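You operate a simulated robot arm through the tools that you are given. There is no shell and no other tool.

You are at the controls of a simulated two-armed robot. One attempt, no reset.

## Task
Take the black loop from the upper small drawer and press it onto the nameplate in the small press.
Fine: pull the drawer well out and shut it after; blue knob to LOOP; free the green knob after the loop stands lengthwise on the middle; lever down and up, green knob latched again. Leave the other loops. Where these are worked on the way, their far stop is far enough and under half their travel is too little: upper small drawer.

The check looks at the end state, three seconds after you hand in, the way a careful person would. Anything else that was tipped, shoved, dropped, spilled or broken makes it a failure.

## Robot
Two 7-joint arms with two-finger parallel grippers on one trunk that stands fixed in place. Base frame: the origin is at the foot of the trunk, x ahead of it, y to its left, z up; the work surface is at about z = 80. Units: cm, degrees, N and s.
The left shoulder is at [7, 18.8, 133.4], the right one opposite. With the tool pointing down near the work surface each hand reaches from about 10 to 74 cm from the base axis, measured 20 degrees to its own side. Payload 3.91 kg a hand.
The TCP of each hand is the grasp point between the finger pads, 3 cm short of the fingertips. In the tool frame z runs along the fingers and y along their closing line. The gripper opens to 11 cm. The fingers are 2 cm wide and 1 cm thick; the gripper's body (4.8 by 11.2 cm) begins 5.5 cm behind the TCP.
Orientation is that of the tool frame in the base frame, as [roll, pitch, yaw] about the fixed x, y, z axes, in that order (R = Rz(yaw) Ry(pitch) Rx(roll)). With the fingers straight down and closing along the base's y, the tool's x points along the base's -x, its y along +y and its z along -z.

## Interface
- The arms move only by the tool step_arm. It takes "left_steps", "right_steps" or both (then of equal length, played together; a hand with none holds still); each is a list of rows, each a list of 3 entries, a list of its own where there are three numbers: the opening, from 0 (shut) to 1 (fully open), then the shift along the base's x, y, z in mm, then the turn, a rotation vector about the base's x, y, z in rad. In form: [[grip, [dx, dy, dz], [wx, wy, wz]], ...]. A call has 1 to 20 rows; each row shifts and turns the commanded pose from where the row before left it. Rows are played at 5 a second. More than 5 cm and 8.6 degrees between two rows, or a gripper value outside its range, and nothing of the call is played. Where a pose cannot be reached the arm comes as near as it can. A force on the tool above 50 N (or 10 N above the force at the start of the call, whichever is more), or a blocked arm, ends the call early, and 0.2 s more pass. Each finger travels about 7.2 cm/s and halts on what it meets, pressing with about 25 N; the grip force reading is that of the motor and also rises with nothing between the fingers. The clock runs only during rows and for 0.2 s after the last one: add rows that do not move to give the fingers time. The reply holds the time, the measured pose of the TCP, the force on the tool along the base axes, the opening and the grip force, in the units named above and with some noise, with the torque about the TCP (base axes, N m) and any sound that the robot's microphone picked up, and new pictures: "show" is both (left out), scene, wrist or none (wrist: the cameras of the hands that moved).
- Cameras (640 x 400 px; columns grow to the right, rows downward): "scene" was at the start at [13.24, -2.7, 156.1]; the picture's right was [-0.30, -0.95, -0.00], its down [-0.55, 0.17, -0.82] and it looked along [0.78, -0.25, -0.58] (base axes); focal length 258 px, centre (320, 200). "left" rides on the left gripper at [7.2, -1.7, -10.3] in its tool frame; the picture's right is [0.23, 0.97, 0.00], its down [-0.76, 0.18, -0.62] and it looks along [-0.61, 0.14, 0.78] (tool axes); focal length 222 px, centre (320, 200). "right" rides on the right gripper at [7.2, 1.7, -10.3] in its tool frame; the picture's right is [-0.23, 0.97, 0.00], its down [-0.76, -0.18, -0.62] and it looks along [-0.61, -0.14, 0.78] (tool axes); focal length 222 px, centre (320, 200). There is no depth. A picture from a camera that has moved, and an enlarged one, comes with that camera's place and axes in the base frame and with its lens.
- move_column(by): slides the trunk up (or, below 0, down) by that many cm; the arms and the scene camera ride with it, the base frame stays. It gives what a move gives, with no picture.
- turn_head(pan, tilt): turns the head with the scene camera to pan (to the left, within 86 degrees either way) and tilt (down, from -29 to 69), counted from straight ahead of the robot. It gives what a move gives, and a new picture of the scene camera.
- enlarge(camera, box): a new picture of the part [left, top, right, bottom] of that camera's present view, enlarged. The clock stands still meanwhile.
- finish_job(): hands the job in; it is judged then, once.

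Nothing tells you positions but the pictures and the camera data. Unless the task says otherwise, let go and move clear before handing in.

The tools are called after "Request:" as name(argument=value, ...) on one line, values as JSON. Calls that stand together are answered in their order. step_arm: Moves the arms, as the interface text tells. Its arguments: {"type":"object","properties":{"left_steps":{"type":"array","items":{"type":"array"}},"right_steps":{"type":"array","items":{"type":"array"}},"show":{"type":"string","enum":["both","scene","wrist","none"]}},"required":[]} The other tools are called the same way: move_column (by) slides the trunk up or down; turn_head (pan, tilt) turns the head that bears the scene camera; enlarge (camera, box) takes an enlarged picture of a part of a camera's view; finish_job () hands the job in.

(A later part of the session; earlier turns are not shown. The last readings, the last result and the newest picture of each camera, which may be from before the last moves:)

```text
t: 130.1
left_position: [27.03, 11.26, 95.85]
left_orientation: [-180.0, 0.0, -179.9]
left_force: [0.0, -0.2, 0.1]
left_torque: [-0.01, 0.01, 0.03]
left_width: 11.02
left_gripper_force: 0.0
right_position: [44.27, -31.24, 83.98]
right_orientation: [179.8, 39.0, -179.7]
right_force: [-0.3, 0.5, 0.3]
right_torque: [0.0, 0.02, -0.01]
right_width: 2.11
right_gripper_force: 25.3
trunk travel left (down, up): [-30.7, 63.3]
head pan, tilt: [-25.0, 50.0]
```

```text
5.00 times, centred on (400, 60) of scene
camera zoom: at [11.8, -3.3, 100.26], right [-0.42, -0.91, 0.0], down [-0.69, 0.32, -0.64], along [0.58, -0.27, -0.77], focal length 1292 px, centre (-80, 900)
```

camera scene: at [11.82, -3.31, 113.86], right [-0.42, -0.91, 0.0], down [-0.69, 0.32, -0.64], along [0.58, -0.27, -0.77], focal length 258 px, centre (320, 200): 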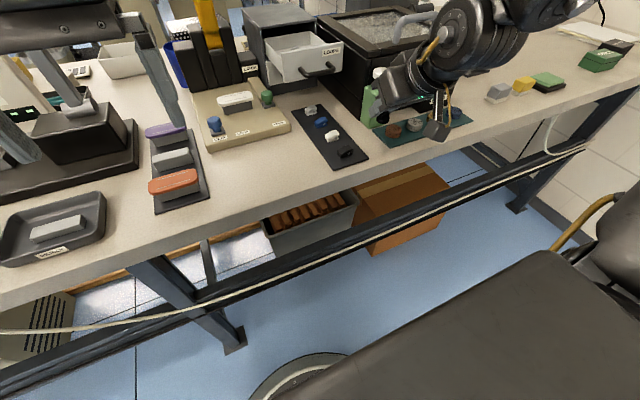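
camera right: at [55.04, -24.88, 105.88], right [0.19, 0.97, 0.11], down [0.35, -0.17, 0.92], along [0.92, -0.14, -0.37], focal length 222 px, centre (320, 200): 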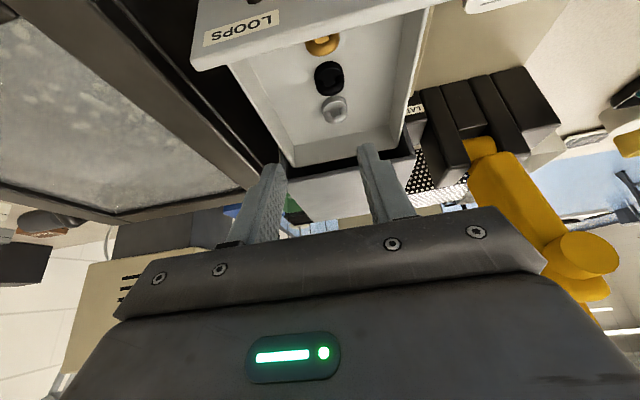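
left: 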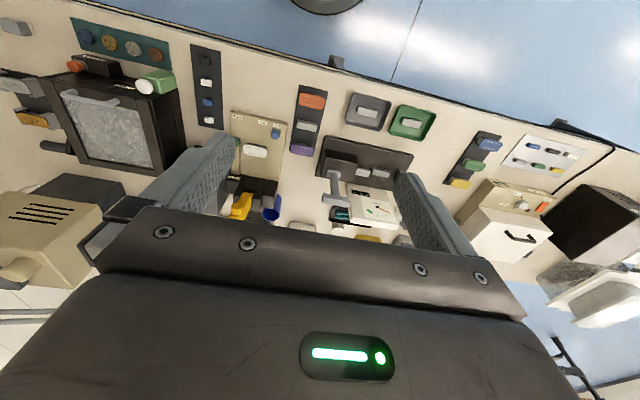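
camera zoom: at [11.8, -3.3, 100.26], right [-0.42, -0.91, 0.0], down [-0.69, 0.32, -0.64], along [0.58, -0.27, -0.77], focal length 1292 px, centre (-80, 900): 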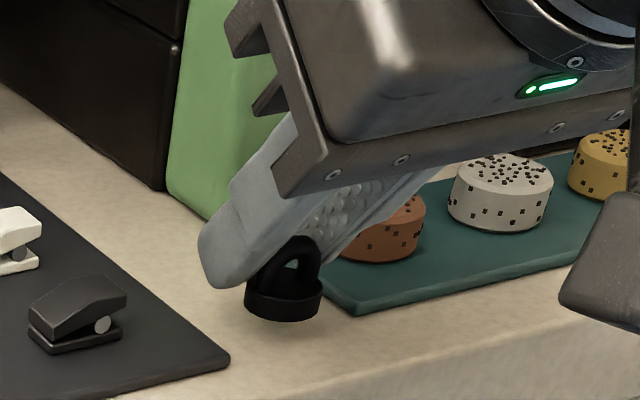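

Request:
move_column(by=-0.4)

Request:
move_column(by=-0.3)

Request:
enlarge(camera="scene", box=[340, 20, 460, 100])

```text
t: 130.7
left_position: [27.09, 11.24, 95.43]
left_orientation: [180.0, 0.0, -179.8]
left_force: [-0.1, 0.1, -0.2]
left_torque: [-0.02, 0.01, 0.04]
left_width: 10.99
left_gripper_force: 0.1
right_position: [44.31, -31.29, 83.6]
right_orientation: [179.8, 39.1, -179.6]
right_force: [0.6, 0.4, -0.1]
right_torque: [0.02, -0.02, -0.04]
right_width: 2.1
right_gripper_force: 24.9
trunk travel left (down, up): [-30.3, 63.7]
head pan, tilt: [-25.0, 50.0]
```

```text
t: 131.2
left_position: [27.1, 11.24, 95.19]
left_orientation: [-179.9, 0.0, -179.9]
left_force: [-1.2, -0.6, 0.3]
left_torque: [0.01, -0.05, 0.0]
left_width: 11.0
left_gripper_force: 0.1
right_position: [44.22, -31.23, 83.35]
right_orientation: [179.8, 39.1, -179.7]
right_force: [-0.3, -0.1, 0.3]
right_torque: [-0.01, -0.01, -0.02]
right_width: 2.12
right_gripper_force: 24.5
trunk travel left (down, up): [-30.0, 64.0]
head pan, tilt: [-25.0, 50.0]
```

```text
5.00 times, centred on (400, 60) of scene
camera zoom: at [11.81, -3.3, 99.56], right [-0.42, -0.91, 0.0], down [-0.69, 0.32, -0.64], along [0.58, -0.27, -0.77], focal length 1292 px, centre (-80, 900)
```

zoom: 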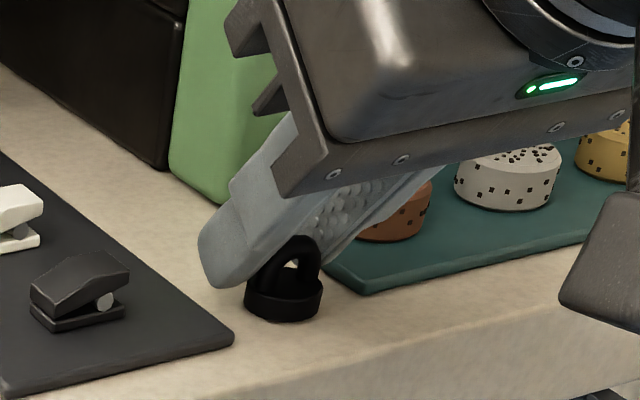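

Request:
move_column(by=-0.3)

Request:
move_column(by=-0.2)

```text
t: 131.7
left_position: [27.11, 11.25, 94.89]
left_orientation: [-179.8, 0.1, -179.8]
left_force: [0.0, -0.6, -0.2]
left_torque: [-0.03, -0.01, 0.01]
left_width: 11.01
left_gripper_force: 0.0
right_position: [44.33, -31.21, 83.12]
right_orientation: [179.9, 39.2, -179.7]
right_force: [1.2, -1.3, 9.9]
right_torque: [-0.06, -0.03, -0.02]
right_width: 2.12
right_gripper_force: 24.6
trunk travel left (down, up): [-29.7, 64.3]
head pan, tilt: [-25.0, 50.0]
```

```text
t: 132.2
left_position: [27.1, 11.26, 94.69]
left_orientation: [-179.8, 0.1, -179.9]
left_force: [-0.1, -0.4, 0.7]
left_torque: [0.02, 0.0, -0.02]
left_width: 10.98
left_gripper_force: 0.1
right_position: [44.26, -31.17, 83.06]
right_orientation: [179.8, 39.4, -179.7]
right_force: [1.9, -3.6, 20.0]
right_torque: [-0.06, -0.11, 0.03]
right_width: 2.16
right_gripper_force: 25.0
trunk travel left (down, up): [-29.5, 64.5]
head pan, tilt: [-25.0, 50.0]
```

Request:
move_column(by=0.3)

Request:
step_arm(right_steps=[[0.25, [0, 0, 0], [0, 0, 0]], [0.3, [0, 0, 0], [0, 0, 0]], [0.3, [0, 0, 0], [0, 0, 0]]], show="none")

Request:
enlarge(camera="scene", box=[340, 20, 460, 100])

Request:
enlarge(camera="right", box=[200, 20, 440, 220])

```text
t: 132.8
left_position: [26.97, 11.39, 94.94]
left_orientation: [-179.9, 0.1, -179.9]
left_force: [-0.2, -0.4, -0.8]
left_torque: [0.0, 0.05, -0.01]
left_width: 10.99
left_gripper_force: 0.0
right_position: [44.15, -31.18, 83.08]
right_orientation: [179.9, 39.0, -179.5]
right_force: [2.6, 0.9, 6.4]
right_torque: [0.0, -0.03, -0.03]
right_width: 2.12
right_gripper_force: 24.8
trunk travel left (down, up): [-29.8, 64.2]
head pan, tilt: [-25.0, 50.0]
```

```text
t: 133.6
left_position: [27.14, 11.35, 94.91]
left_orientation: [-179.9, 0.0, -179.9]
left_force: [-0.2, 0.2, 0.1]
left_torque: [-0.02, -0.02, 0.0]
left_width: 11.01
left_gripper_force: 0.1
right_position: [44.25, -31.24, 83.12]
right_orientation: [179.8, 39.1, -179.7]
right_force: [-0.6, 1.2, 0.3]
right_torque: [-0.01, 0.02, 0.0]
right_width: 3.3
right_gripper_force: 0.0
trunk travel left (down, up): [-29.8, 64.2]
head pan, tilt: [-25.0, 50.0]
```

```text
5.00 times, centred on (400, 60) of scene
camera zoom: at [11.82, -3.31, 99.35], right [-0.42, -0.91, 0.0], down [-0.69, 0.32, -0.64], along [0.58, -0.27, -0.77], focal length 1292 px, centre (-80, 900)
```

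zoom: 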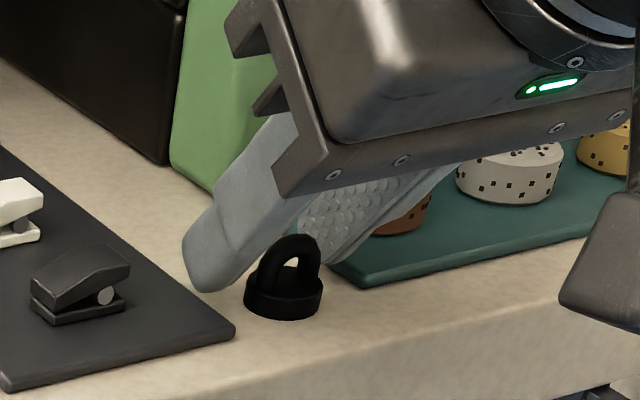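

```text
2.00 times, centred on (320, 120) of right
camera zoom: at [32.24, -29.62, 86.53], right [0.17, 0.97, 0.15], down [0.2, -0.18, 0.96], along [0.97, -0.13, -0.22], focal length 444 px, centre (320, 360)
```

zoom: 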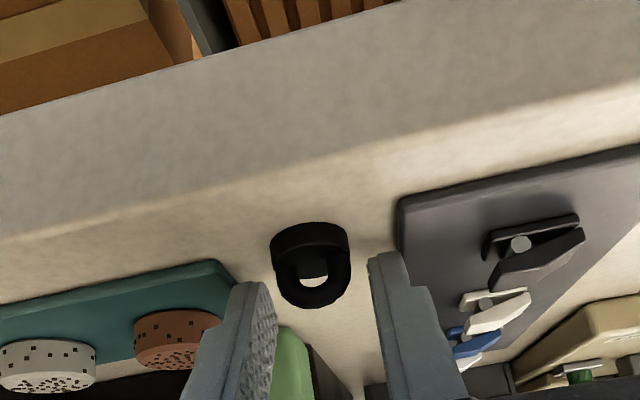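

Request:
move_column(by=28)

Request:
enlarge(camera="scene", box=[300, 60, 480, 200])

```text
t: 136.4
left_position: [27.17, 11.34, 122.92]
left_orientation: [-180.0, 0.0, -179.9]
left_force: [0.3, -0.6, 0.6]
left_torque: [0.0, 0.0, -0.02]
left_width: 11.01
left_gripper_force: 0.0
right_position: [44.27, -31.38, 111.09]
right_orientation: [179.9, 39.1, -179.7]
right_force: [1.1, -0.5, -0.2]
right_torque: [-0.02, 0.03, -0.02]
right_width: 3.28
right_gripper_force: 0.1
trunk travel left (down, up): [-57.8, 36.2]
head pan, tilt: [-25.0, 50.0]
```

```text
2.86 times, centred on (390, 130) of scene
camera zoom: at [11.83, -3.31, 127.35], right [-0.42, -0.91, 0.0], down [-0.69, 0.32, -0.64], along [0.58, -0.27, -0.77], focal length 738 px, centre (120, 400)
```

zoom: 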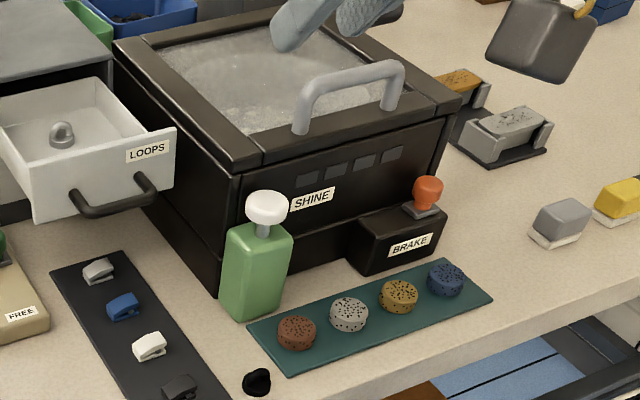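

Request:
step_arm(right_steps=[[0, [30, 0, 0], [0, 0, 0]], [0, [30, 0, 0], [0, -0.14, 0]], [0, [30, 10, 0], [0, -0.14, 0]], [0, [20, 20, -10], [0, 0, 0]], [0, [0, 20, -20], [0, 0, 0]], [0, [0, 14, -30], [0, 0, 0]]], show="wrist")

```text
t: 137.8
left_position: [27.26, 11.16, 122.91]
left_orientation: [-179.9, -0.1, -179.8]
left_force: [0.2, -0.4, 0.7]
left_torque: [-0.01, 0.05, 0.0]
left_width: 10.99
left_gripper_force: 0.1
right_position: [57.57, -27.3, 105.54]
right_orientation: [179.9, 55.2, -179.4]
right_force: [0.1, -0.1, 0.9]
right_torque: [0.02, -0.02, -0.01]
right_width: 0.0
right_gripper_force: 25.2
right hand out of reach, approached as far as the arm can: row 5, 6
trunk travel left (down, up): [-57.8, 36.2]
head pan, tilt: [-25.0, 50.0]
camera right: at [45.0, -25.77, 105.43], right [0.12, 0.98, 0.19], down [-0.07, -0.18, 0.98], along [0.99, -0.13, 0.05], focal length 222 px, centre (320, 200)
```

right: 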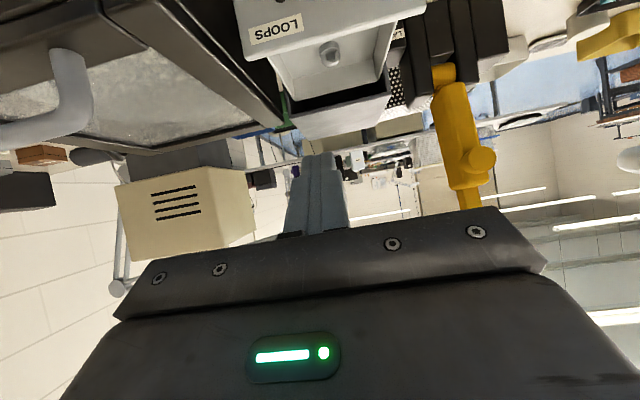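

Request:
step_arm(right_steps=[[0, [-8, 0, 0], [0, 0, 0]]], show="none")

Request:
move_column(by=-10.2)

Request:
enlarge(camera="scene", box=[220, 20, 460, 180])

```text
t: 138.2
left_position: [27.05, 11.17, 122.97]
left_orientation: [-179.8, 0.0, -179.9]
left_force: [0.2, 0.0, 0.3]
left_torque: [0.0, -0.03, 0.03]
left_width: 11.01
left_gripper_force: 0.0
right_position: [57.46, -27.39, 105.58]
right_orientation: [179.9, 55.1, -179.2]
right_force: [0.3, 0.6, -1.2]
right_torque: [-0.01, -0.01, -0.02]
right_width: 0.01
right_gripper_force: 24.9
right hand out of reach, approached as far as the arm can: row 1
trunk travel left (down, up): [-57.8, 36.2]
head pan, tilt: [-25.0, 50.0]
```

```text
t: 139.5
left_position: [27.04, 11.29, 112.81]
left_orientation: [-179.8, 0.0, -179.9]
left_force: [0.8, -0.1, -1.6]
left_torque: [0.0, 0.0, 0.02]
left_width: 10.98
left_gripper_force: 0.0
right_position: [57.42, -27.23, 95.31]
right_orientation: [180.0, 55.2, -179.3]
right_force: [-0.2, 0.1, 0.0]
right_torque: [0.02, 0.02, 0.0]
right_width: 0.01
right_gripper_force: 24.9
trunk travel left (down, up): [-47.6, 46.4]
head pan, tilt: [-25.0, 50.0]
```

```text
2.50 times, centred on (340, 100) of scene
camera zoom: at [11.8, -3.3, 117.16], right [-0.42, -0.91, 0.0], down [-0.69, 0.32, -0.64], along [0.58, -0.27, -0.77], focal length 646 px, centre (270, 450)
```

zoom: 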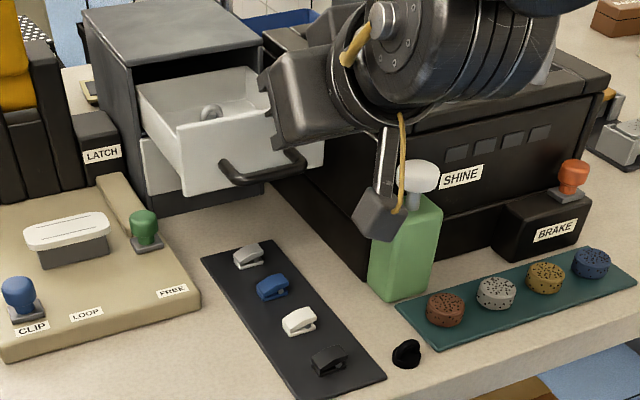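

Request:
step_arm(right_steps=[[0, [8, 0, 0], [0, 0, 0]], [0, [8, 0, 0], [0, 0, 0]], [0, [8, 0, 0], [0, 0, 0]], [0, [8, 0, 0], [0, 0, 0]], [0, [8, 0, 0], [0, 0, 0]]], show="wrist")

```text
t: 140.7
left_position: [27.09, 11.32, 112.68]
left_orientation: [-179.9, 0.0, -179.9]
left_force: [0.2, 0.1, -0.5]
left_torque: [0.0, -0.02, -0.01]
left_width: 11.0
left_gripper_force: 0.1
right_position: [61.39, -27.32, 95.43]
right_orientation: [179.9, 55.1, -179.3]
right_force: [0.2, -0.2, -0.5]
right_torque: [0.01, -0.03, 0.02]
right_width: 0.01
right_gripper_force: 24.8
trunk travel left (down, up): [-47.6, 46.4]
head pan, tilt: [-25.0, 50.0]
camera right: at [48.86, -25.77, 95.34], right [0.12, 0.98, 0.19], down [-0.07, -0.18, 0.98], along [0.99, -0.13, 0.05], focal length 222 px, centre (320, 200)
```

right: 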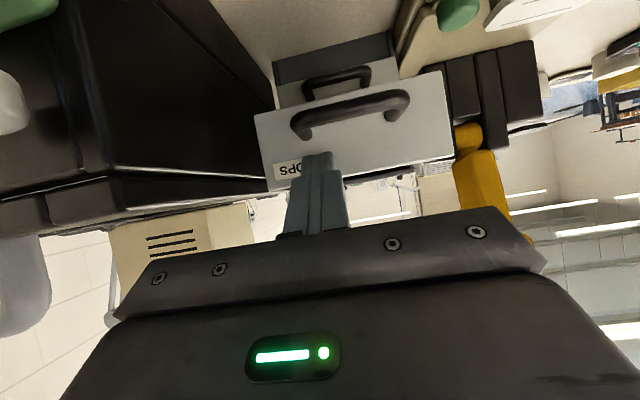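

Request:
step_arm(right_steps=[[0, [8, 0, 0], [0, 0, 0]], [0, [8, 0, 0], [0, 0, 0]], [0, [8, 0, 0], [0, 0, 0]], [0, [8, 0, 0], [0, 0, 0]], [0, [8, 0, 0], [0, 0, 0]]], show="scene")

```text
t: 141.9
left_position: [27.28, 11.26, 112.69]
left_orientation: [-179.9, 0.0, -179.8]
left_force: [0.3, 1.5, 0.4]
left_torque: [-0.02, 0.0, 0.01]
left_width: 10.99
left_gripper_force: 0.1
right_position: [65.43, -27.27, 95.33]
right_orientation: [179.9, 55.1, -179.4]
right_force: [0.5, -0.3, 0.5]
right_torque: [-0.01, 0.0, -0.03]
right_width: 0.0
right_gripper_force: 24.8
trunk travel left (down, up): [-47.6, 46.4]
head pan, tilt: [-25.0, 50.0]
camera scene: at [11.86, -3.3, 117.15], right [-0.42, -0.91, 0.0], down [-0.69, 0.32, -0.64], along [0.58, -0.27, -0.77], focal length 258 px, centre (320, 200)
```

scene: 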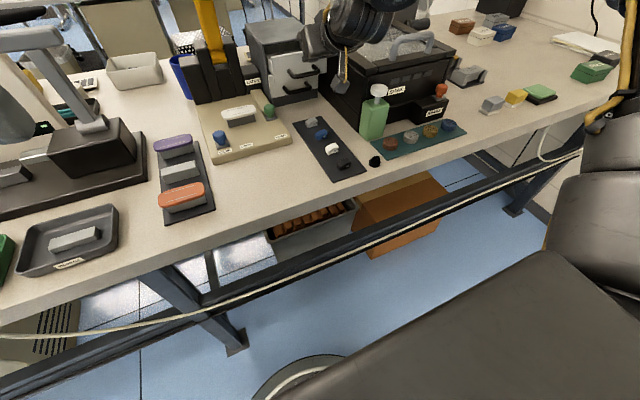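

Request:
enlarge(camera="scene", box=[220, 0, 380, 110])

Request:
enlarge(camera="right", box=[220, 20, 480, 220])

```text
3.64 times, centred on (300, 55) of scene
camera zoom: at [11.86, -3.3, 117.15], right [-0.42, -0.91, 0.0], down [-0.69, 0.32, -0.64], along [0.58, -0.27, -0.77], focal length 940 px, centre (393, 727)
```

zoom: 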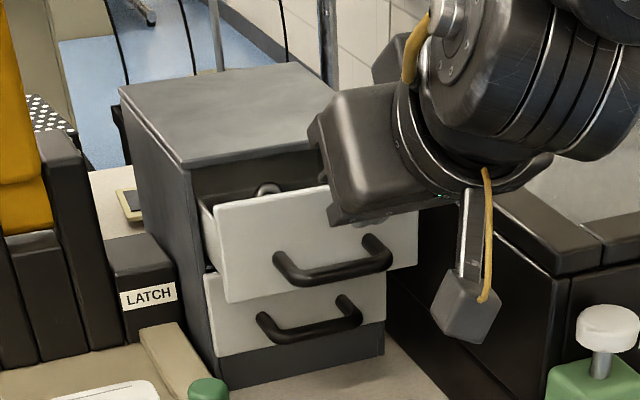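

```text
2.00 times, centred on (350, 120) of right
camera zoom: at [52.96, -25.74, 95.25], right [0.12, 0.98, 0.19], down [-0.07, -0.18, 0.98], along [0.99, -0.13, 0.05], focal length 444 px, centre (260, 360)
```

zoom: 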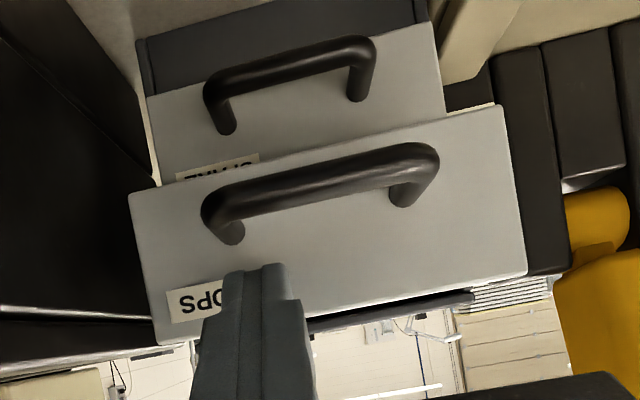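

Request:
step_arm(right_steps=[[0, [8, 0, 0], [0, 0, 0]], [0, [8, 0, 0], [0, 0, 0]], [0, [8, 0, 0], [0, 0, 0]], [0, [8, 0, 0], [0, 0, 0]], [0, [8, 0, 0], [0, 0, 0]], [0, [8, 0, 0], [0, 0, 0]]], show="none")

```text
t: 143.3
left_position: [27.25, 11.26, 112.72]
left_orientation: [180.0, 0.0, -179.8]
left_force: [0.1, 0.3, -0.6]
left_torque: [-0.01, 0.05, 0.0]
left_width: 10.99
left_gripper_force: 0.1
right_position: [70.28, -27.32, 95.46]
right_orientation: [179.9, 55.1, -179.4]
right_force: [0.2, 0.0, 0.1]
right_torque: [0.03, 0.0, 0.0]
right_width: 0.01
right_gripper_force: 25.1
trunk travel left (down, up): [-47.6, 46.4]
head pan, tilt: [-25.0, 50.0]
```

Request:
step_arm(right_steps=[[0, [5, 0, 0], [0, 0, 0]], [0, [5, 0, 0], [0, 0, 0]], [0, [3, 0, 0], [0, 0, 0]]], show="none")

Request:
enlarge(camera="scene", box=[220, 0, 380, 110])

```text
t: 144.2
left_position: [26.36, 11.21, 113.06]
left_orientation: [-179.9, 0.5, -179.8]
left_force: [0.5, -0.4, 0.5]
left_torque: [0.0, 0.01, -0.02]
left_width: 11.02
left_gripper_force: 0.1
right_position: [70.78, -27.37, 95.45]
right_orientation: [-179.5, 54.7, -178.6]
right_force: [-44.6, -8.7, 10.0]
right_torque: [-0.66, 0.13, -0.29]
right_width: 0.0
right_gripper_force: 24.6
trunk travel left (down, up): [-47.6, 46.4]
head pan, tilt: [-25.0, 50.0]
stopped in row 3 (right hand): the force on the tool passed its limit at 54 N (the readings are from after the stop); the commanded pose is now the measured one
```

```text
3.64 times, centred on (300, 55) of scene
camera zoom: at [10.94, -3.41, 117.28], right [-0.43, -0.91, 0.0], down [-0.69, 0.33, -0.65], along [0.59, -0.27, -0.76], focal length 940 px, centre (393, 727)
```

zoom: 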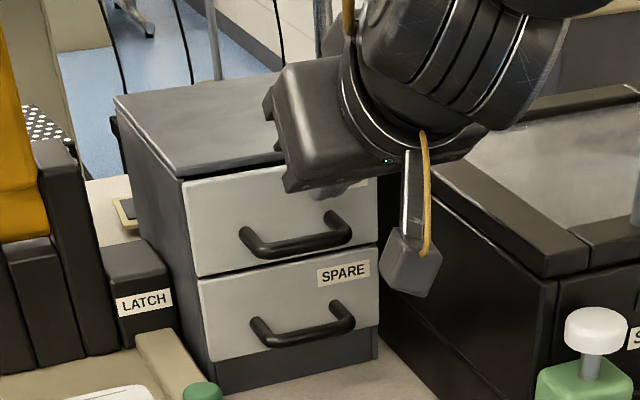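

Request:
step_arm(right_steps=[[0, [-10, 0, 0], [0, 0, 0]], [0, [-20, 0, 5], [0, 0, 0]], [0, [-20, 0, 10], [0, 0, 0]], [0, [-20, 0, 30], [0, 0, 0]], [0, [-10, -10, 40], [0, 0, 0]]], show="scene")

Request:
enlarge(camera="scene", box=[180, 0, 420, 180])

```text
t: 145.4
left_position: [27.04, 11.34, 112.81]
left_orientation: [-180.0, 0.1, -179.7]
left_force: [-0.7, -0.8, -0.3]
left_torque: [0.04, -0.01, -0.01]
left_width: 10.98
left_gripper_force: 0.2
right_position: [63.15, -28.18, 103.29]
right_orientation: [-179.8, 54.5, -178.8]
right_force: [0.0, 0.9, -0.1]
right_torque: [0.0, -0.01, 0.02]
right_width: 0.0
right_gripper_force: 25.1
trunk travel left (down, up): [-47.6, 46.4]
head pan, tilt: [-25.0, 50.0]
camera scene: at [11.67, -3.33, 117.17], right [-0.42, -0.91, 0.0], down [-0.69, 0.32, -0.64], along [0.58, -0.27, -0.77], focal length 258 px, centre (320, 200)
```

scene: 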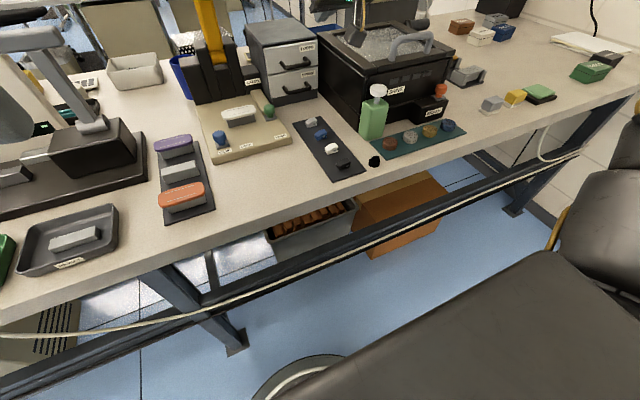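

```text
2.22 times, centred on (300, 90) of scene
camera zoom: at [11.67, -3.33, 117.17], right [-0.42, -0.91, 0.0], down [-0.69, 0.32, -0.64], along [0.58, -0.27, -0.77], focal length 574 px, centre (364, 444)
```

zoom: 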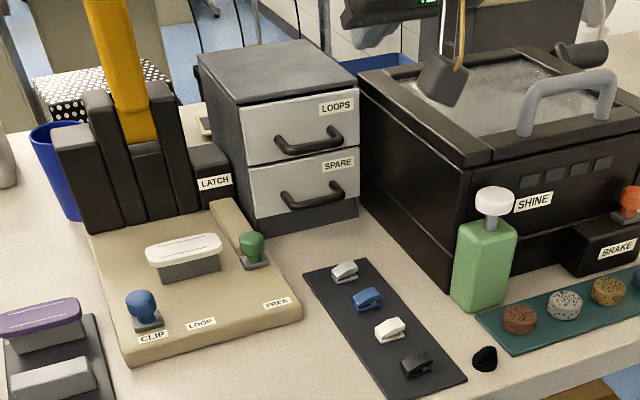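

Request:
move_column(by=15)

Request:
step_arm(right_steps=[[0, [-5, 0, 0], [0, 0, 0.143]], [0, [-5, 0, 0], [0, 0, 0.143]], [0, [-5, 0, 0], [0, 0, 0.143]], [0, [-5, 0, 0], [0, 0, 0.143]], [0, [0, 0, 0], [0, 0, 0.143]], [0, [0, 0, 0], [0, 0, 0.143]], [0, [0, 0, 0], [0, 0, 0.143]], [0, [0, 0, 0], [0, 0, 0.143]], [0, [0, 0, 0], [0, 0, 0.143]], [0, [0, 0, 0], [0, 0, 0.143]], [0, [0, 0, 0], [0, 0, 0.12]]], show="scene")

```text
t: 147.2
left_position: [27.15, 11.29, 127.66]
left_orientation: [-180.0, 0.0, -179.8]
left_force: [0.2, 0.3, -0.4]
left_torque: [-0.02, -0.03, 0.01]
left_width: 10.98
left_gripper_force: 0.1
right_position: [63.39, -28.13, 118.33]
right_orientation: [-179.8, 54.5, -178.8]
right_force: [0.8, -0.2, -0.3]
right_torque: [0.01, 0.0, 0.01]
right_width: 0.02
right_gripper_force: 25.2
trunk travel left (down, up): [-62.6, 31.4]
head pan, tilt: [-25.0, 50.0]
```

```text
t: 149.6
left_position: [27.22, 11.3, 127.77]
left_orientation: [-179.9, 0.0, -179.7]
left_force: [0.2, -0.8, -0.4]
left_torque: [0.03, 0.01, -0.02]
left_width: 11.01
left_gripper_force: 0.1
right_position: [61.38, -28.12, 118.33]
right_orientation: [-179.8, 54.4, -90.0]
right_force: [0.3, 0.2, -0.3]
right_torque: [-0.01, 0.01, 0.02]
right_width: 0.0
right_gripper_force: 24.9
trunk travel left (down, up): [-62.6, 31.4]
head pan, tilt: [-25.0, 50.0]
camera scene: at [11.92, -3.27, 132.15], right [-0.42, -0.91, 0.0], down [-0.69, 0.32, -0.64], along [0.58, -0.27, -0.77], focal length 258 px, centre (320, 200)
```

scene: 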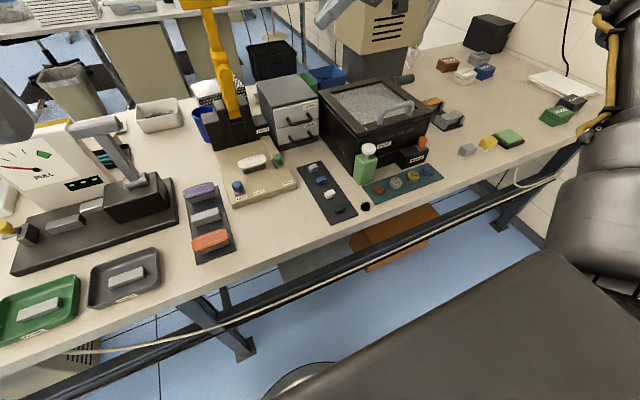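

Request:
step_arm(right_steps=[[0, [0, 30, 0], [0, 0, 0]], [0, [10, 40, -20], [0, 0, 0]], [0, [10, 40, -25], [0, 0, 0]], [0, [18, 40, -20], [0, 0, 0]], [0, [18, 38, -20], [0, 0, 0]]], show="both")

```text
t: 150.8
left_position: [27.17, 11.19, 127.67]
left_orientation: [-179.9, 0.1, -180.0]
left_force: [0.2, 0.4, -0.2]
left_torque: [0.01, -0.01, -0.02]
left_width: 11.01
left_gripper_force: 0.0
right_position: [63.73, -13.67, 111.38]
right_orientation: [-179.8, 54.6, -89.9]
right_force: [-0.1, -0.5, 0.5]
right_torque: [0.02, 0.02, 0.0]
right_width: 0.04
right_gripper_force: 25.2
right hand out of reach, approached as far as the arm can: row 4, 5
trunk travel left (down, up): [-62.6, 31.4]
head pan, tilt: [-25.0, 50.0]
camera scene: at [11.82, -3.38, 132.16], right [-0.42, -0.91, 0.0], down [-0.69, 0.32, -0.64], along [0.58, -0.27, -0.77], focal length 258 px, centre (320, 200)
camera right: at [61.97, -26.27, 111.49], right [-0.97, 0.14, 0.18], down [0.17, -0.07, 0.98], along [0.15, 0.99, 0.04], focal length 222 px, centre (320, 200)
```

scene: 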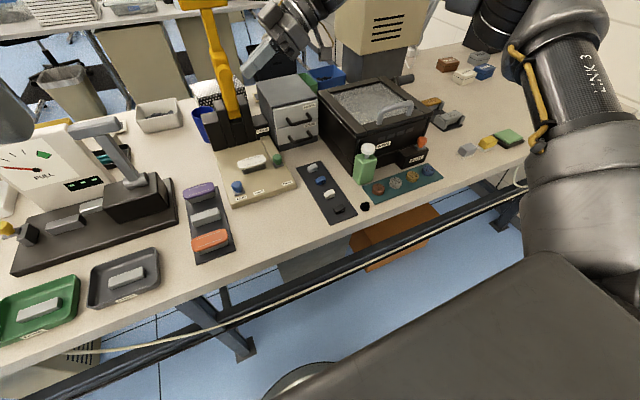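
right: 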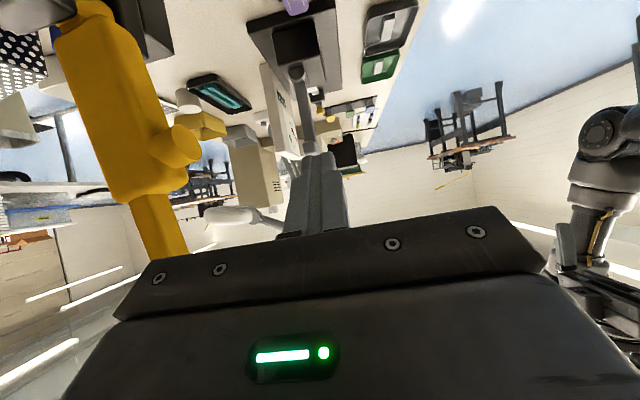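

Request:
step_arm(right_steps=[[0, [-10, 20, 0], [0, 0, 0]]], show="none")

Request:
step_arm(right_steps=[[0, [0, 0, -20], [0, 0, 0]]], show="none")

Request:
step_arm(right_steps=[[0, [0, 20, 0], [0, 0, 0]]], show="none")

```text
t: 151.2
left_position: [27.19, 11.45, 127.9]
left_orientation: [-179.8, 0.0, -179.7]
left_force: [0.0, 0.5, 0.5]
left_torque: [-0.02, -0.03, 0.01]
left_width: 11.01
left_gripper_force: 0.1
right_position: [62.44, -11.59, 111.57]
right_orientation: [-179.9, 54.5, -90.2]
right_force: [-0.4, -0.9, 0.3]
right_torque: [0.0, 0.02, -0.02]
right_width: 0.0
right_gripper_force: 24.9
trunk travel left (down, up): [-62.6, 31.4]
head pan, tilt: [-25.0, 50.0]
```

```text
t: 151.6
left_position: [27.32, 11.37, 127.73]
left_orientation: [-179.9, 0.0, -179.8]
left_force: [0.2, 0.5, 0.3]
left_torque: [0.0, 0.04, 0.02]
left_width: 11.01
left_gripper_force: 0.0
right_position: [62.66, -11.64, 109.51]
right_orientation: [-179.8, 54.4, -89.9]
right_force: [0.4, 0.5, 0.6]
right_torque: [-0.01, -0.01, 0.0]
right_width: 0.02
right_gripper_force: 24.9
trunk travel left (down, up): [-62.6, 31.4]
head pan, tilt: [-25.0, 50.0]
```

```text
t: 152.0
left_position: [27.14, 11.33, 127.64]
left_orientation: [-179.9, 0.1, -179.8]
left_force: [-0.2, 0.3, 0.0]
left_torque: [-0.03, 0.01, -0.02]
left_width: 11.03
left_gripper_force: 0.1
right_position: [62.09, -11.03, 109.57]
right_orientation: [-179.8, 54.5, -90.0]
right_force: [0.0, 1.2, 0.0]
right_torque: [-0.02, 0.02, 0.0]
right_width: 0.0
right_gripper_force: 24.7
right hand out of reach, approached as far as the arm can: row 1
trunk travel left (down, up): [-62.6, 31.4]
head pan, tilt: [-25.0, 50.0]
```

Request:
step_arm(right_steps=[[0, [0, 0, -30], [0, 0, 0]], [0, [0, 0, -40], [0, 0, 0]], [0, [0, 10, 0], [0, 0, 0]], [0, [0, 10, 0], [0, 0, 0]], [0, [10, 0, 0], [0, 0, 0]], [0, [10, 0, 0], [0, 0, 0]]], show="none")

```text
t: 153.4
left_position: [27.1, 11.26, 127.76]
left_orientation: [-180.0, 0.1, -179.8]
left_force: [0.7, -0.2, 0.7]
left_torque: [-0.01, 0.0, 0.03]
left_width: 11.03
left_gripper_force: 0.1
right_position: [61.52, -10.9, 103.29]
right_orientation: [-179.7, 54.6, -90.1]
right_force: [-0.1, 0.8, -0.3]
right_torque: [0.01, -0.01, 0.0]
right_width: 0.0
right_gripper_force: 24.8
right hand out of reach, approached as far as the arm can: row 2, 3, 4, 5, 6
trunk travel left (down, up): [-62.6, 31.4]
head pan, tilt: [-25.0, 50.0]
```

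Request:
step_arm(right_steps=[[0, [0, -5, 10], [0, 0, -0.13]], [0, [0, -5, 10], [0, 0, -0.13]], [0, [0, -5, 0], [0, 0, -0.13]], [0, [0, 0, 0], [0, 0, -0.13]], [0, [15, 0, 0], [0, 0, 0]], [0, [15, 5, 0], [0, 0, 0]], [0, [15, 5, 0], [0, 0, 0]]], show="none")

```text
t: 155.0
left_position: [27.18, 11.3, 127.68]
left_orientation: [-179.9, 0.0, -179.8]
left_force: [0.2, -0.2, 0.4]
left_torque: [0.0, 0.0, 0.0]
left_width: 11.02
left_gripper_force: 0.0
right_position: [66.07, -11.51, 105.31]
right_orientation: [-179.9, 54.4, -119.8]
right_force: [-0.2, -1.1, 0.9]
right_torque: [0.04, 0.01, -0.02]
right_width: 0.01
right_gripper_force: 25.0
trunk travel left (down, up): [-62.6, 31.4]
head pan, tilt: [-25.0, 50.0]
```

Request:
step_arm(right_steps=[[0, [0, 6, -10], [0, 0, 0]], [0, [3, 5, -10], [0, 0, 0]], [0, [0, 0, -10], [0, 0, 0]]], show="wrist")

Request:
enlarge(camera="scene", box=[170, 60, 370, 220])

```text
t: 155.8
left_position: [27.14, 11.3, 127.61]
left_orientation: [-179.9, -0.1, -179.8]
left_force: [-0.7, 0.5, 0.2]
left_torque: [-0.01, -0.02, -0.05]
left_width: 10.98
left_gripper_force: 0.1
right_position: [66.42, -10.47, 102.39]
right_orientation: [-179.7, 54.7, -119.9]
right_force: [-0.5, 0.2, 0.0]
right_torque: [0.0, 0.01, 0.01]
right_width: 0.0
right_gripper_force: 25.0
trunk travel left (down, up): [-62.6, 31.4]
head pan, tilt: [-25.0, 50.0]
camera right: at [58.67, -20.49, 102.42], right [-0.78, 0.6, 0.18], down [0.12, -0.14, 0.98], along [0.62, 0.79, 0.04], focal length 222 px, centre (320, 200)
```

right: 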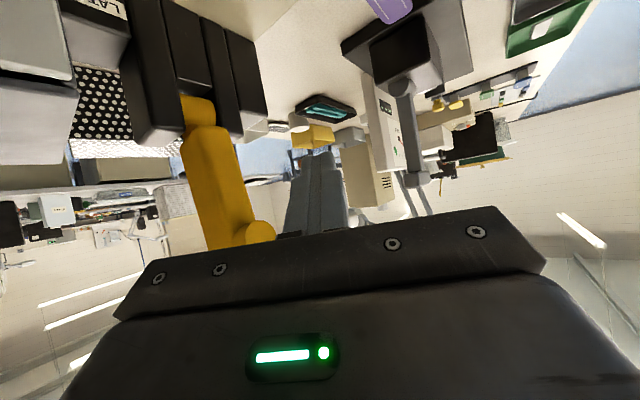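

```text
2.50 times, centred on (270, 140) of scene
camera zoom: at [11.81, -3.33, 132.16], right [-0.42, -0.91, 0.0], down [-0.69, 0.32, -0.64], along [0.58, -0.27, -0.77], focal length 646 px, centre (445, 350)
```

zoom: 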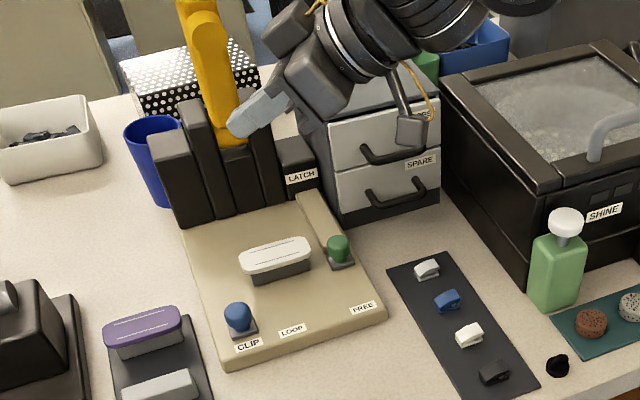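

Request:
step_arm(right_steps=[[0, [0, -5, 5], [-0.057, -0.0987, 0.0813]], [0, [0, -5, 5], [-0.057, -0.0987, 0.0813]], [0, [0, 0, 0], [-0.057, -0.0987, 0.0813]], [0, [0, 0, 0], [-0.057, -0.0987, 0.0813]], [0, [0, 0, 0], [-0.057, -0.0987, 0.0813]], [0, [0, 0, 0], [-0.057, -0.0987, 0.0813]], [0, [0, 0, 0], [-0.057, -0.0987, 0.0813]], [0, [0, 0, 0], [-0.057, -0.0987, 0.0813]], [0, [0, 0, 0], [-0.057, -0.0987, 0.0813]], [0, [0, 0, 0], [-0.057, -0.0987, 0.0813]], [0, [0, 0, 0], [-0.057, -0.0987, 0.0813]], [0, [0, 0, 0], [-0.057, -0.0987, 0.0813]], [0, [0, 0, 0], [-0.057, -0.0987, 0.0813]], [0, [0, 0, 0], [-0.057, -0.0987, 0.0813]], [0, [0, 0, 0], [-0.057, -0.0987, 0.0813]]], show="none")

```text
t: 159.0
left_position: [27.21, 11.29, 127.78]
left_orientation: [-179.9, 0.0, -179.8]
left_force: [-0.2, -0.5, -0.9]
left_torque: [0.01, 0.02, -0.02]
left_width: 11.0
left_gripper_force: 0.0
right_position: [66.18, -11.47, 103.32]
right_orientation: [-129.5, -24.6, -11.0]
right_force: [-1.4, 0.1, 0.3]
right_torque: [-0.03, -0.03, 0.03]
right_width: 0.0
right_gripper_force: 25.2
trunk travel left (down, up): [-62.6, 31.4]
head pan, tilt: [-25.0, 50.0]
```

Request:
step_arm(right_steps=[[0, [0, 0, 0], [-0.057, -0.0987, 0.0813]], [0, [0, 0, 0], [-0.057, -0.0987, 0.0813]], [0, [0, 0, 0], [-0.057, -0.0987, 0.0813]], [0, [0, 0, 0], [-0.057, -0.0987, 0.0813]], [0, [0, 0, 0], [-0.057, -0.0987, 0.0813]], [0, [0, 0, 0], [-0.057, -0.0987, 0.0813]], [0, [0, 0, 0], [-0.057, -0.0987, 0.0813]], [0, [0, 0, 0], [-0.024, -0.042, 0.035]]], show="both")

```text
t: 160.8
left_position: [27.18, 11.23, 127.67]
left_orientation: [-179.9, 0.0, -179.9]
left_force: [-0.5, 0.1, 0.4]
left_torque: [0.0, 0.04, -0.03]
left_width: 10.99
left_gripper_force: 0.1
right_position: [66.31, -11.36, 103.29]
right_orientation: [179.8, -54.6, 60.4]
right_force: [0.3, 1.2, 0.2]
right_torque: [-0.02, -0.01, -0.01]
right_width: 0.0
right_gripper_force: 24.9
trunk travel left (down, up): [-62.6, 31.4]
head pan, tilt: [-25.0, 50.0]
camera scene: at [11.83, -3.31, 132.16], right [-0.42, -0.91, 0.0], down [-0.69, 0.32, -0.64], along [0.58, -0.27, -0.77], focal length 258 px, centre (320, 200)
camera right: at [65.74, -15.83, 115.18], right [0.78, -0.6, -0.18], down [-0.63, -0.74, -0.26], along [0.02, 0.32, -0.95], focal length 222 px, centre (320, 200)
```

scene: 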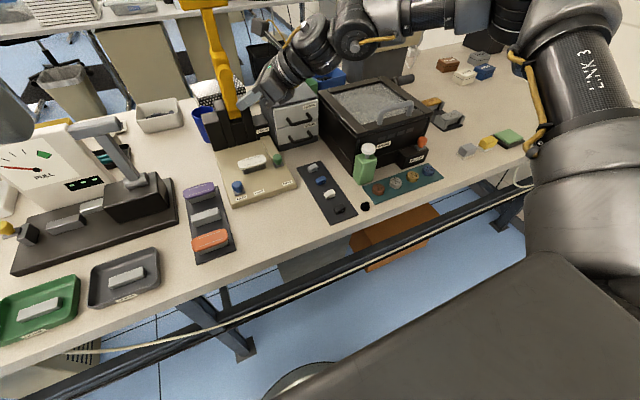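
right: 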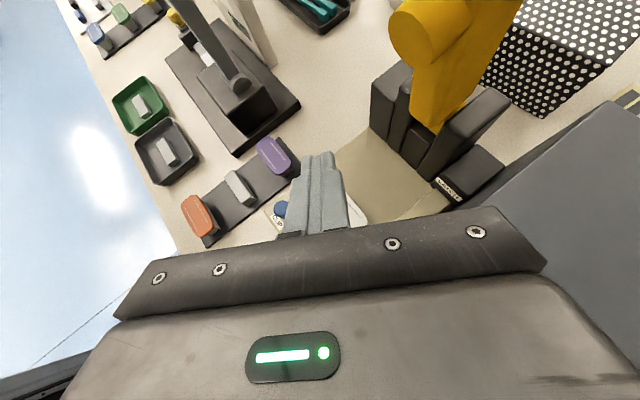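

Request:
step_arm(right_steps=[[0.3, [-20, 10, 30], [0.1035, -0.0595, 0]], [0.3, [-20, 15, 30], [0.1035, -0.0595, 0]], [0.3, [-20, 15, 30], [0.1035, -0.0595, 0]], [0.3, [-5, 10, 7], [0, 0, 0]]], show="wrist")

```text
t: 161.8
left_position: [27.08, 11.47, 127.66]
left_orientation: [-179.9, 0.0, -179.8]
left_force: [0.6, 0.1, 0.1]
left_torque: [0.02, 0.01, 0.0]
left_width: 11.0
left_gripper_force: 0.1
right_position: [59.89, -6.17, 113.08]
right_orientation: [179.6, -75.1, 60.3]
right_force: [0.1, 0.6, 0.1]
right_torque: [-0.02, 0.0, -0.02]
right_width: 3.29
right_gripper_force: 0.1
trunk travel left (down, up): [-62.6, 31.4]
head pan, tilt: [-25.0, 50.0]
camera right: at [57.34, -13.97, 122.67], right [0.82, -0.54, -0.22], down [-0.55, -0.6, -0.58], along [0.18, 0.59, -0.79], focal length 222 px, centre (320, 200)
```

right: 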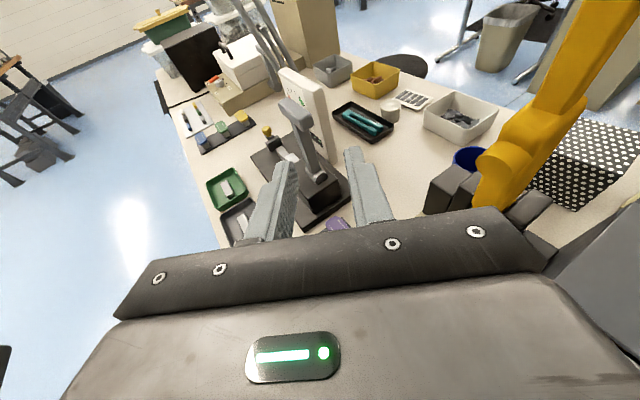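

Request:
move_column(by=-20)

Request:
turn_head(pan=-15, tilt=45)

Request:
enlarge(camera="right", box=[200, 120, 440, 280])

```text
t: 164.0
left_position: [27.04, 11.32, 107.75]
left_orientation: [-179.9, 0.1, -179.9]
left_force: [-0.1, -0.4, -1.2]
left_torque: [0.01, 0.0, -0.01]
left_width: 11.01
left_gripper_force: 0.0
right_position: [59.84, -6.14, 92.95]
right_orientation: [179.6, -75.1, 60.5]
right_force: [-1.3, 0.1, -0.2]
right_torque: [-0.03, 0.02, -0.01]
right_width: 3.31
right_gripper_force: 0.1
trunk travel left (down, up): [-42.6, 51.4]
head pan, tilt: [-25.0, 50.0]
```

```text
t: 164.7
left_position: [27.07, 11.3, 107.71]
left_orientation: [-179.9, 0.0, -179.8]
left_force: [-0.3, -0.8, -0.8]
left_torque: [-0.04, 0.0, 0.01]
left_width: 11.01
left_gripper_force: 0.1
right_position: [60.05, -6.17, 92.97]
right_orientation: [179.7, -75.0, 60.4]
right_force: [-0.8, -0.1, 0.7]
right_torque: [-0.01, -0.01, 0.02]
right_width: 3.32
right_gripper_force: 0.1
trunk travel left (down, up): [-42.6, 51.4]
head pan, tilt: [-15.0, 45.0]
camera scene: at [12.7, -2.16, 112.85], right [-0.26, -0.97, 0.0], down [-0.68, 0.18, -0.71], along [0.68, -0.18, -0.71], focal length 258 px, centre (320, 200)
```

scene: 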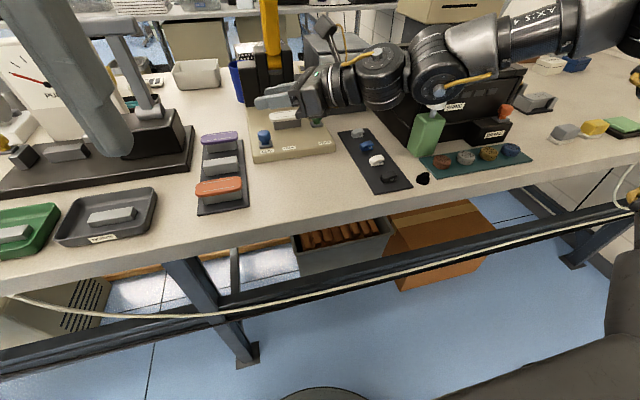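

```text
2.50 times, centred on (320, 200) of right
camera zoom: at [57.4, -14.05, 102.61], right [0.82, -0.54, -0.22], down [-0.55, -0.6, -0.58], along [0.18, 0.59, -0.79], focal length 555 px, centre (320, 200)
```

zoom: 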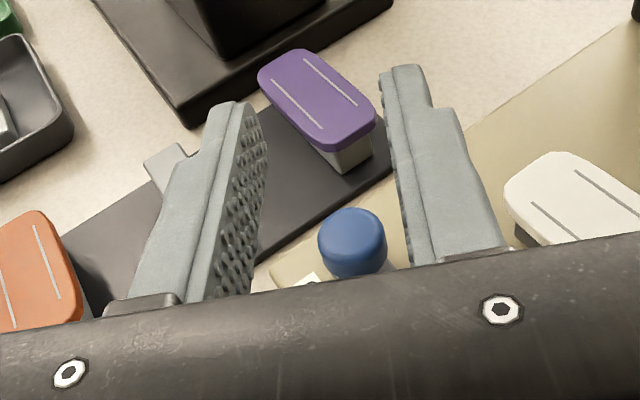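

Request:
step_arm(right_steps=[[0.42, [-1, 8, 0], [0, 0, 0]], [0.42, [0, 0, 0], [0, 0, 0]]], show="none")

Request:
move_column(by=-4.5)

Request:
enlarge(camera="right", box=[200, 120, 440, 280])

Request:
enlarge(camera="scene", box=[220, 60, 380, 170])

```text
t: 165.3
left_position: [27.24, 11.29, 107.74]
left_orientation: [-179.8, 0.0, -179.7]
left_force: [0.7, -0.2, -0.3]
left_torque: [0.01, -0.01, 0.02]
left_width: 11.02
left_gripper_force: 0.0
right_position: [59.76, -5.29, 92.89]
right_orientation: [179.7, -75.1, 60.4]
right_force: [0.9, 0.1, 0.1]
right_torque: [0.0, 0.04, 0.03]
right_width: 4.64
right_gripper_force: 0.0
trunk travel left (down, up): [-42.6, 51.4]
head pan, tilt: [-15.0, 45.0]
```

```text
t: 166.2
left_position: [27.11, 11.4, 103.22]
left_orientation: [-179.9, 0.0, -179.9]
left_force: [-0.2, -0.4, 0.1]
left_torque: [0.03, 0.05, -0.01]
left_width: 10.99
left_gripper_force: 0.1
right_position: [59.86, -5.46, 88.37]
right_orientation: [179.6, -75.2, 60.5]
right_force: [-0.1, -0.3, 0.0]
right_torque: [0.0, -0.01, -0.01]
right_width: 4.61
right_gripper_force: 0.1
trunk travel left (down, up): [-38.1, 55.9]
head pan, tilt: [-15.0, 45.0]
```

```text
2.50 times, centred on (320, 200) of right
camera zoom: at [57.28, -13.2, 98.1], right [0.82, -0.54, -0.22], down [-0.55, -0.6, -0.58], along [0.18, 0.59, -0.79], focal length 555 px, centre (320, 200)
```

zoom: 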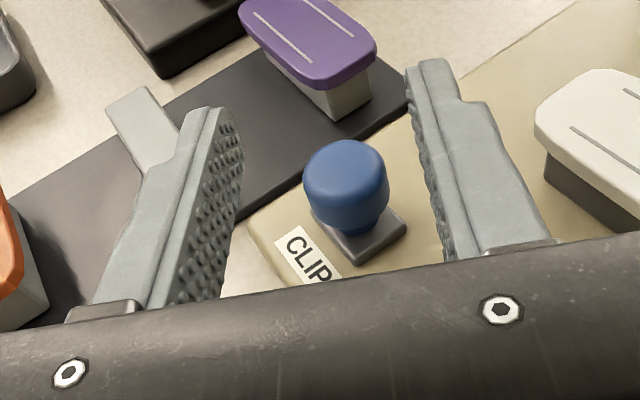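

```text
3.64 times, centred on (300, 115) of scene
camera zoom: at [12.68, -2.15, 108.35], right [-0.26, -0.97, 0.0], down [-0.68, 0.18, -0.71], along [0.68, -0.18, -0.71], focal length 940 px, centre (393, 509)
```

zoom: 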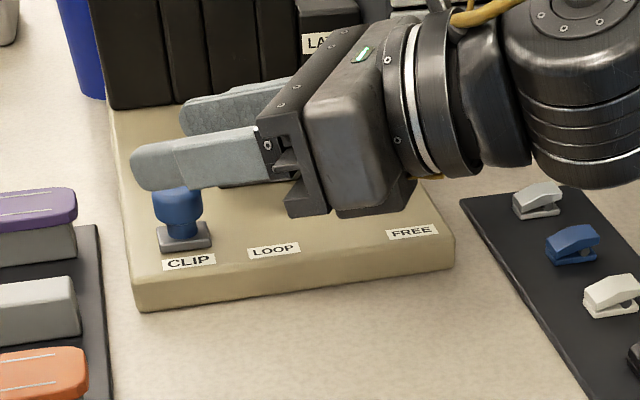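

Request:
move_column(by=-2.6)

Request:
step_arm(right_steps=[[0.3, [0, 0, 0], [0, 0, 0]], [0.2, [0, 0, 0], [0, 0, 0]], [0.15, [0, 0, 0], [0, 0, 0]], [0.15, [0, 0, 0], [0, 0, 0]]], show="none")

Request:
enlarge(camera="right", box=[200, 120, 440, 280])

Request:
enlarge(camera="scene", box=[220, 60, 380, 170])

```text
t: 166.9
left_position: [27.13, 11.28, 100.62]
left_orientation: [-180.0, 0.0, -179.8]
left_force: [-0.9, 0.7, -0.1]
left_torque: [-0.01, -0.02, -0.03]
left_width: 10.99
left_gripper_force: 0.1
right_position: [59.84, -5.34, 85.87]
right_orientation: [179.6, -75.1, 60.5]
right_force: [0.7, 0.1, -0.3]
right_torque: [0.0, 0.01, 0.01]
right_width: 4.63
right_gripper_force: 0.0
trunk travel left (down, up): [-35.5, 58.5]
head pan, tilt: [-15.0, 45.0]
```

```text
t: 167.9
left_position: [27.21, 11.29, 100.64]
left_orientation: [-179.9, 0.0, -179.7]
left_force: [0.0, 0.5, -0.3]
left_torque: [-0.01, 0.0, 0.01]
left_width: 11.0
left_gripper_force: 0.2
right_position: [59.83, -5.47, 85.89]
right_orientation: [179.7, -75.0, 60.2]
right_force: [6.5, -2.5, 2.0]
right_torque: [-0.32, -0.05, -0.19]
right_width: 2.53
right_gripper_force: 44.6
trunk travel left (down, up): [-35.5, 58.5]
head pan, tilt: [-15.0, 45.0]
```

```text
2.50 times, centred on (320, 200) of right
camera zoom: at [57.38, -13.26, 95.47], right [0.81, -0.54, -0.22], down [-0.55, -0.6, -0.58], along [0.18, 0.59, -0.79], focal length 555 px, centre (320, 200)
```

zoom: 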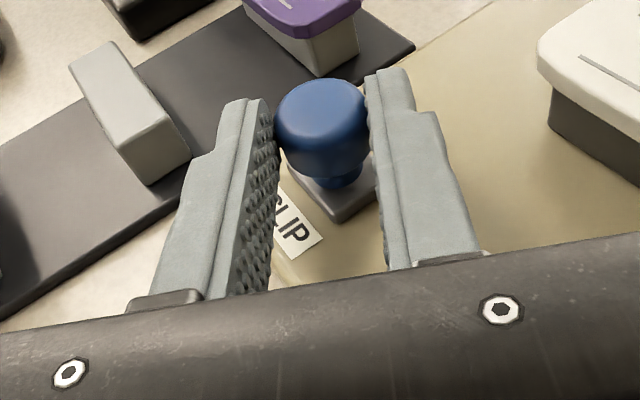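

```text
3.64 times, centred on (300, 115) of scene
camera zoom: at [12.77, -2.17, 105.74], right [-0.26, -0.97, 0.0], down [-0.68, 0.18, -0.71], along [0.68, -0.18, -0.71], focal length 940 px, centre (393, 509)
```

zoom: 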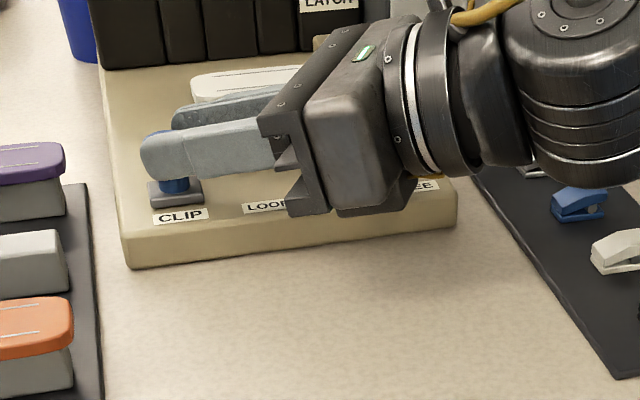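

Request:
step_arm(right_steps=[[0.15, [0, -5, 0], [0, 0, 0]], [0.15, [0, -5, 0], [0, 0, 0]], [0.15, [0, -5, 0], [0, 0, 0]], [0.15, [0, -5, 0], [0, 0, 0]]], show="none")

Request:
enlarge(camera="right", box=[200, 120, 440, 280])

```text
t: 168.9
left_position: [27.26, 11.31, 100.56]
left_orientation: [-179.9, -0.1, -179.8]
left_force: [0.8, 0.4, 0.8]
left_torque: [-0.01, 0.0, 0.0]
left_width: 11.0
left_gripper_force: 0.2
right_position: [60.0, -7.42, 85.9]
right_orientation: [179.7, -75.1, 60.4]
right_force: [11.4, 0.4, 4.4]
right_torque: [0.32, -0.55, -0.05]
right_width: 2.52
right_gripper_force: 44.8
trunk travel left (down, up): [-35.5, 58.5]
head pan, tilt: [-15.0, 45.0]
```

```text
2.50 times, centred on (320, 200) of right
camera zoom: at [57.39, -15.21, 95.47], right [0.81, -0.54, -0.22], down [-0.55, -0.6, -0.58], along [0.18, 0.59, -0.79], focal length 555 px, centre (320, 200)
```

zoom: 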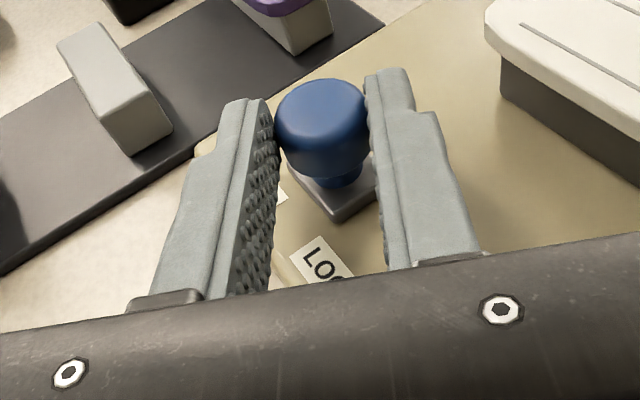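

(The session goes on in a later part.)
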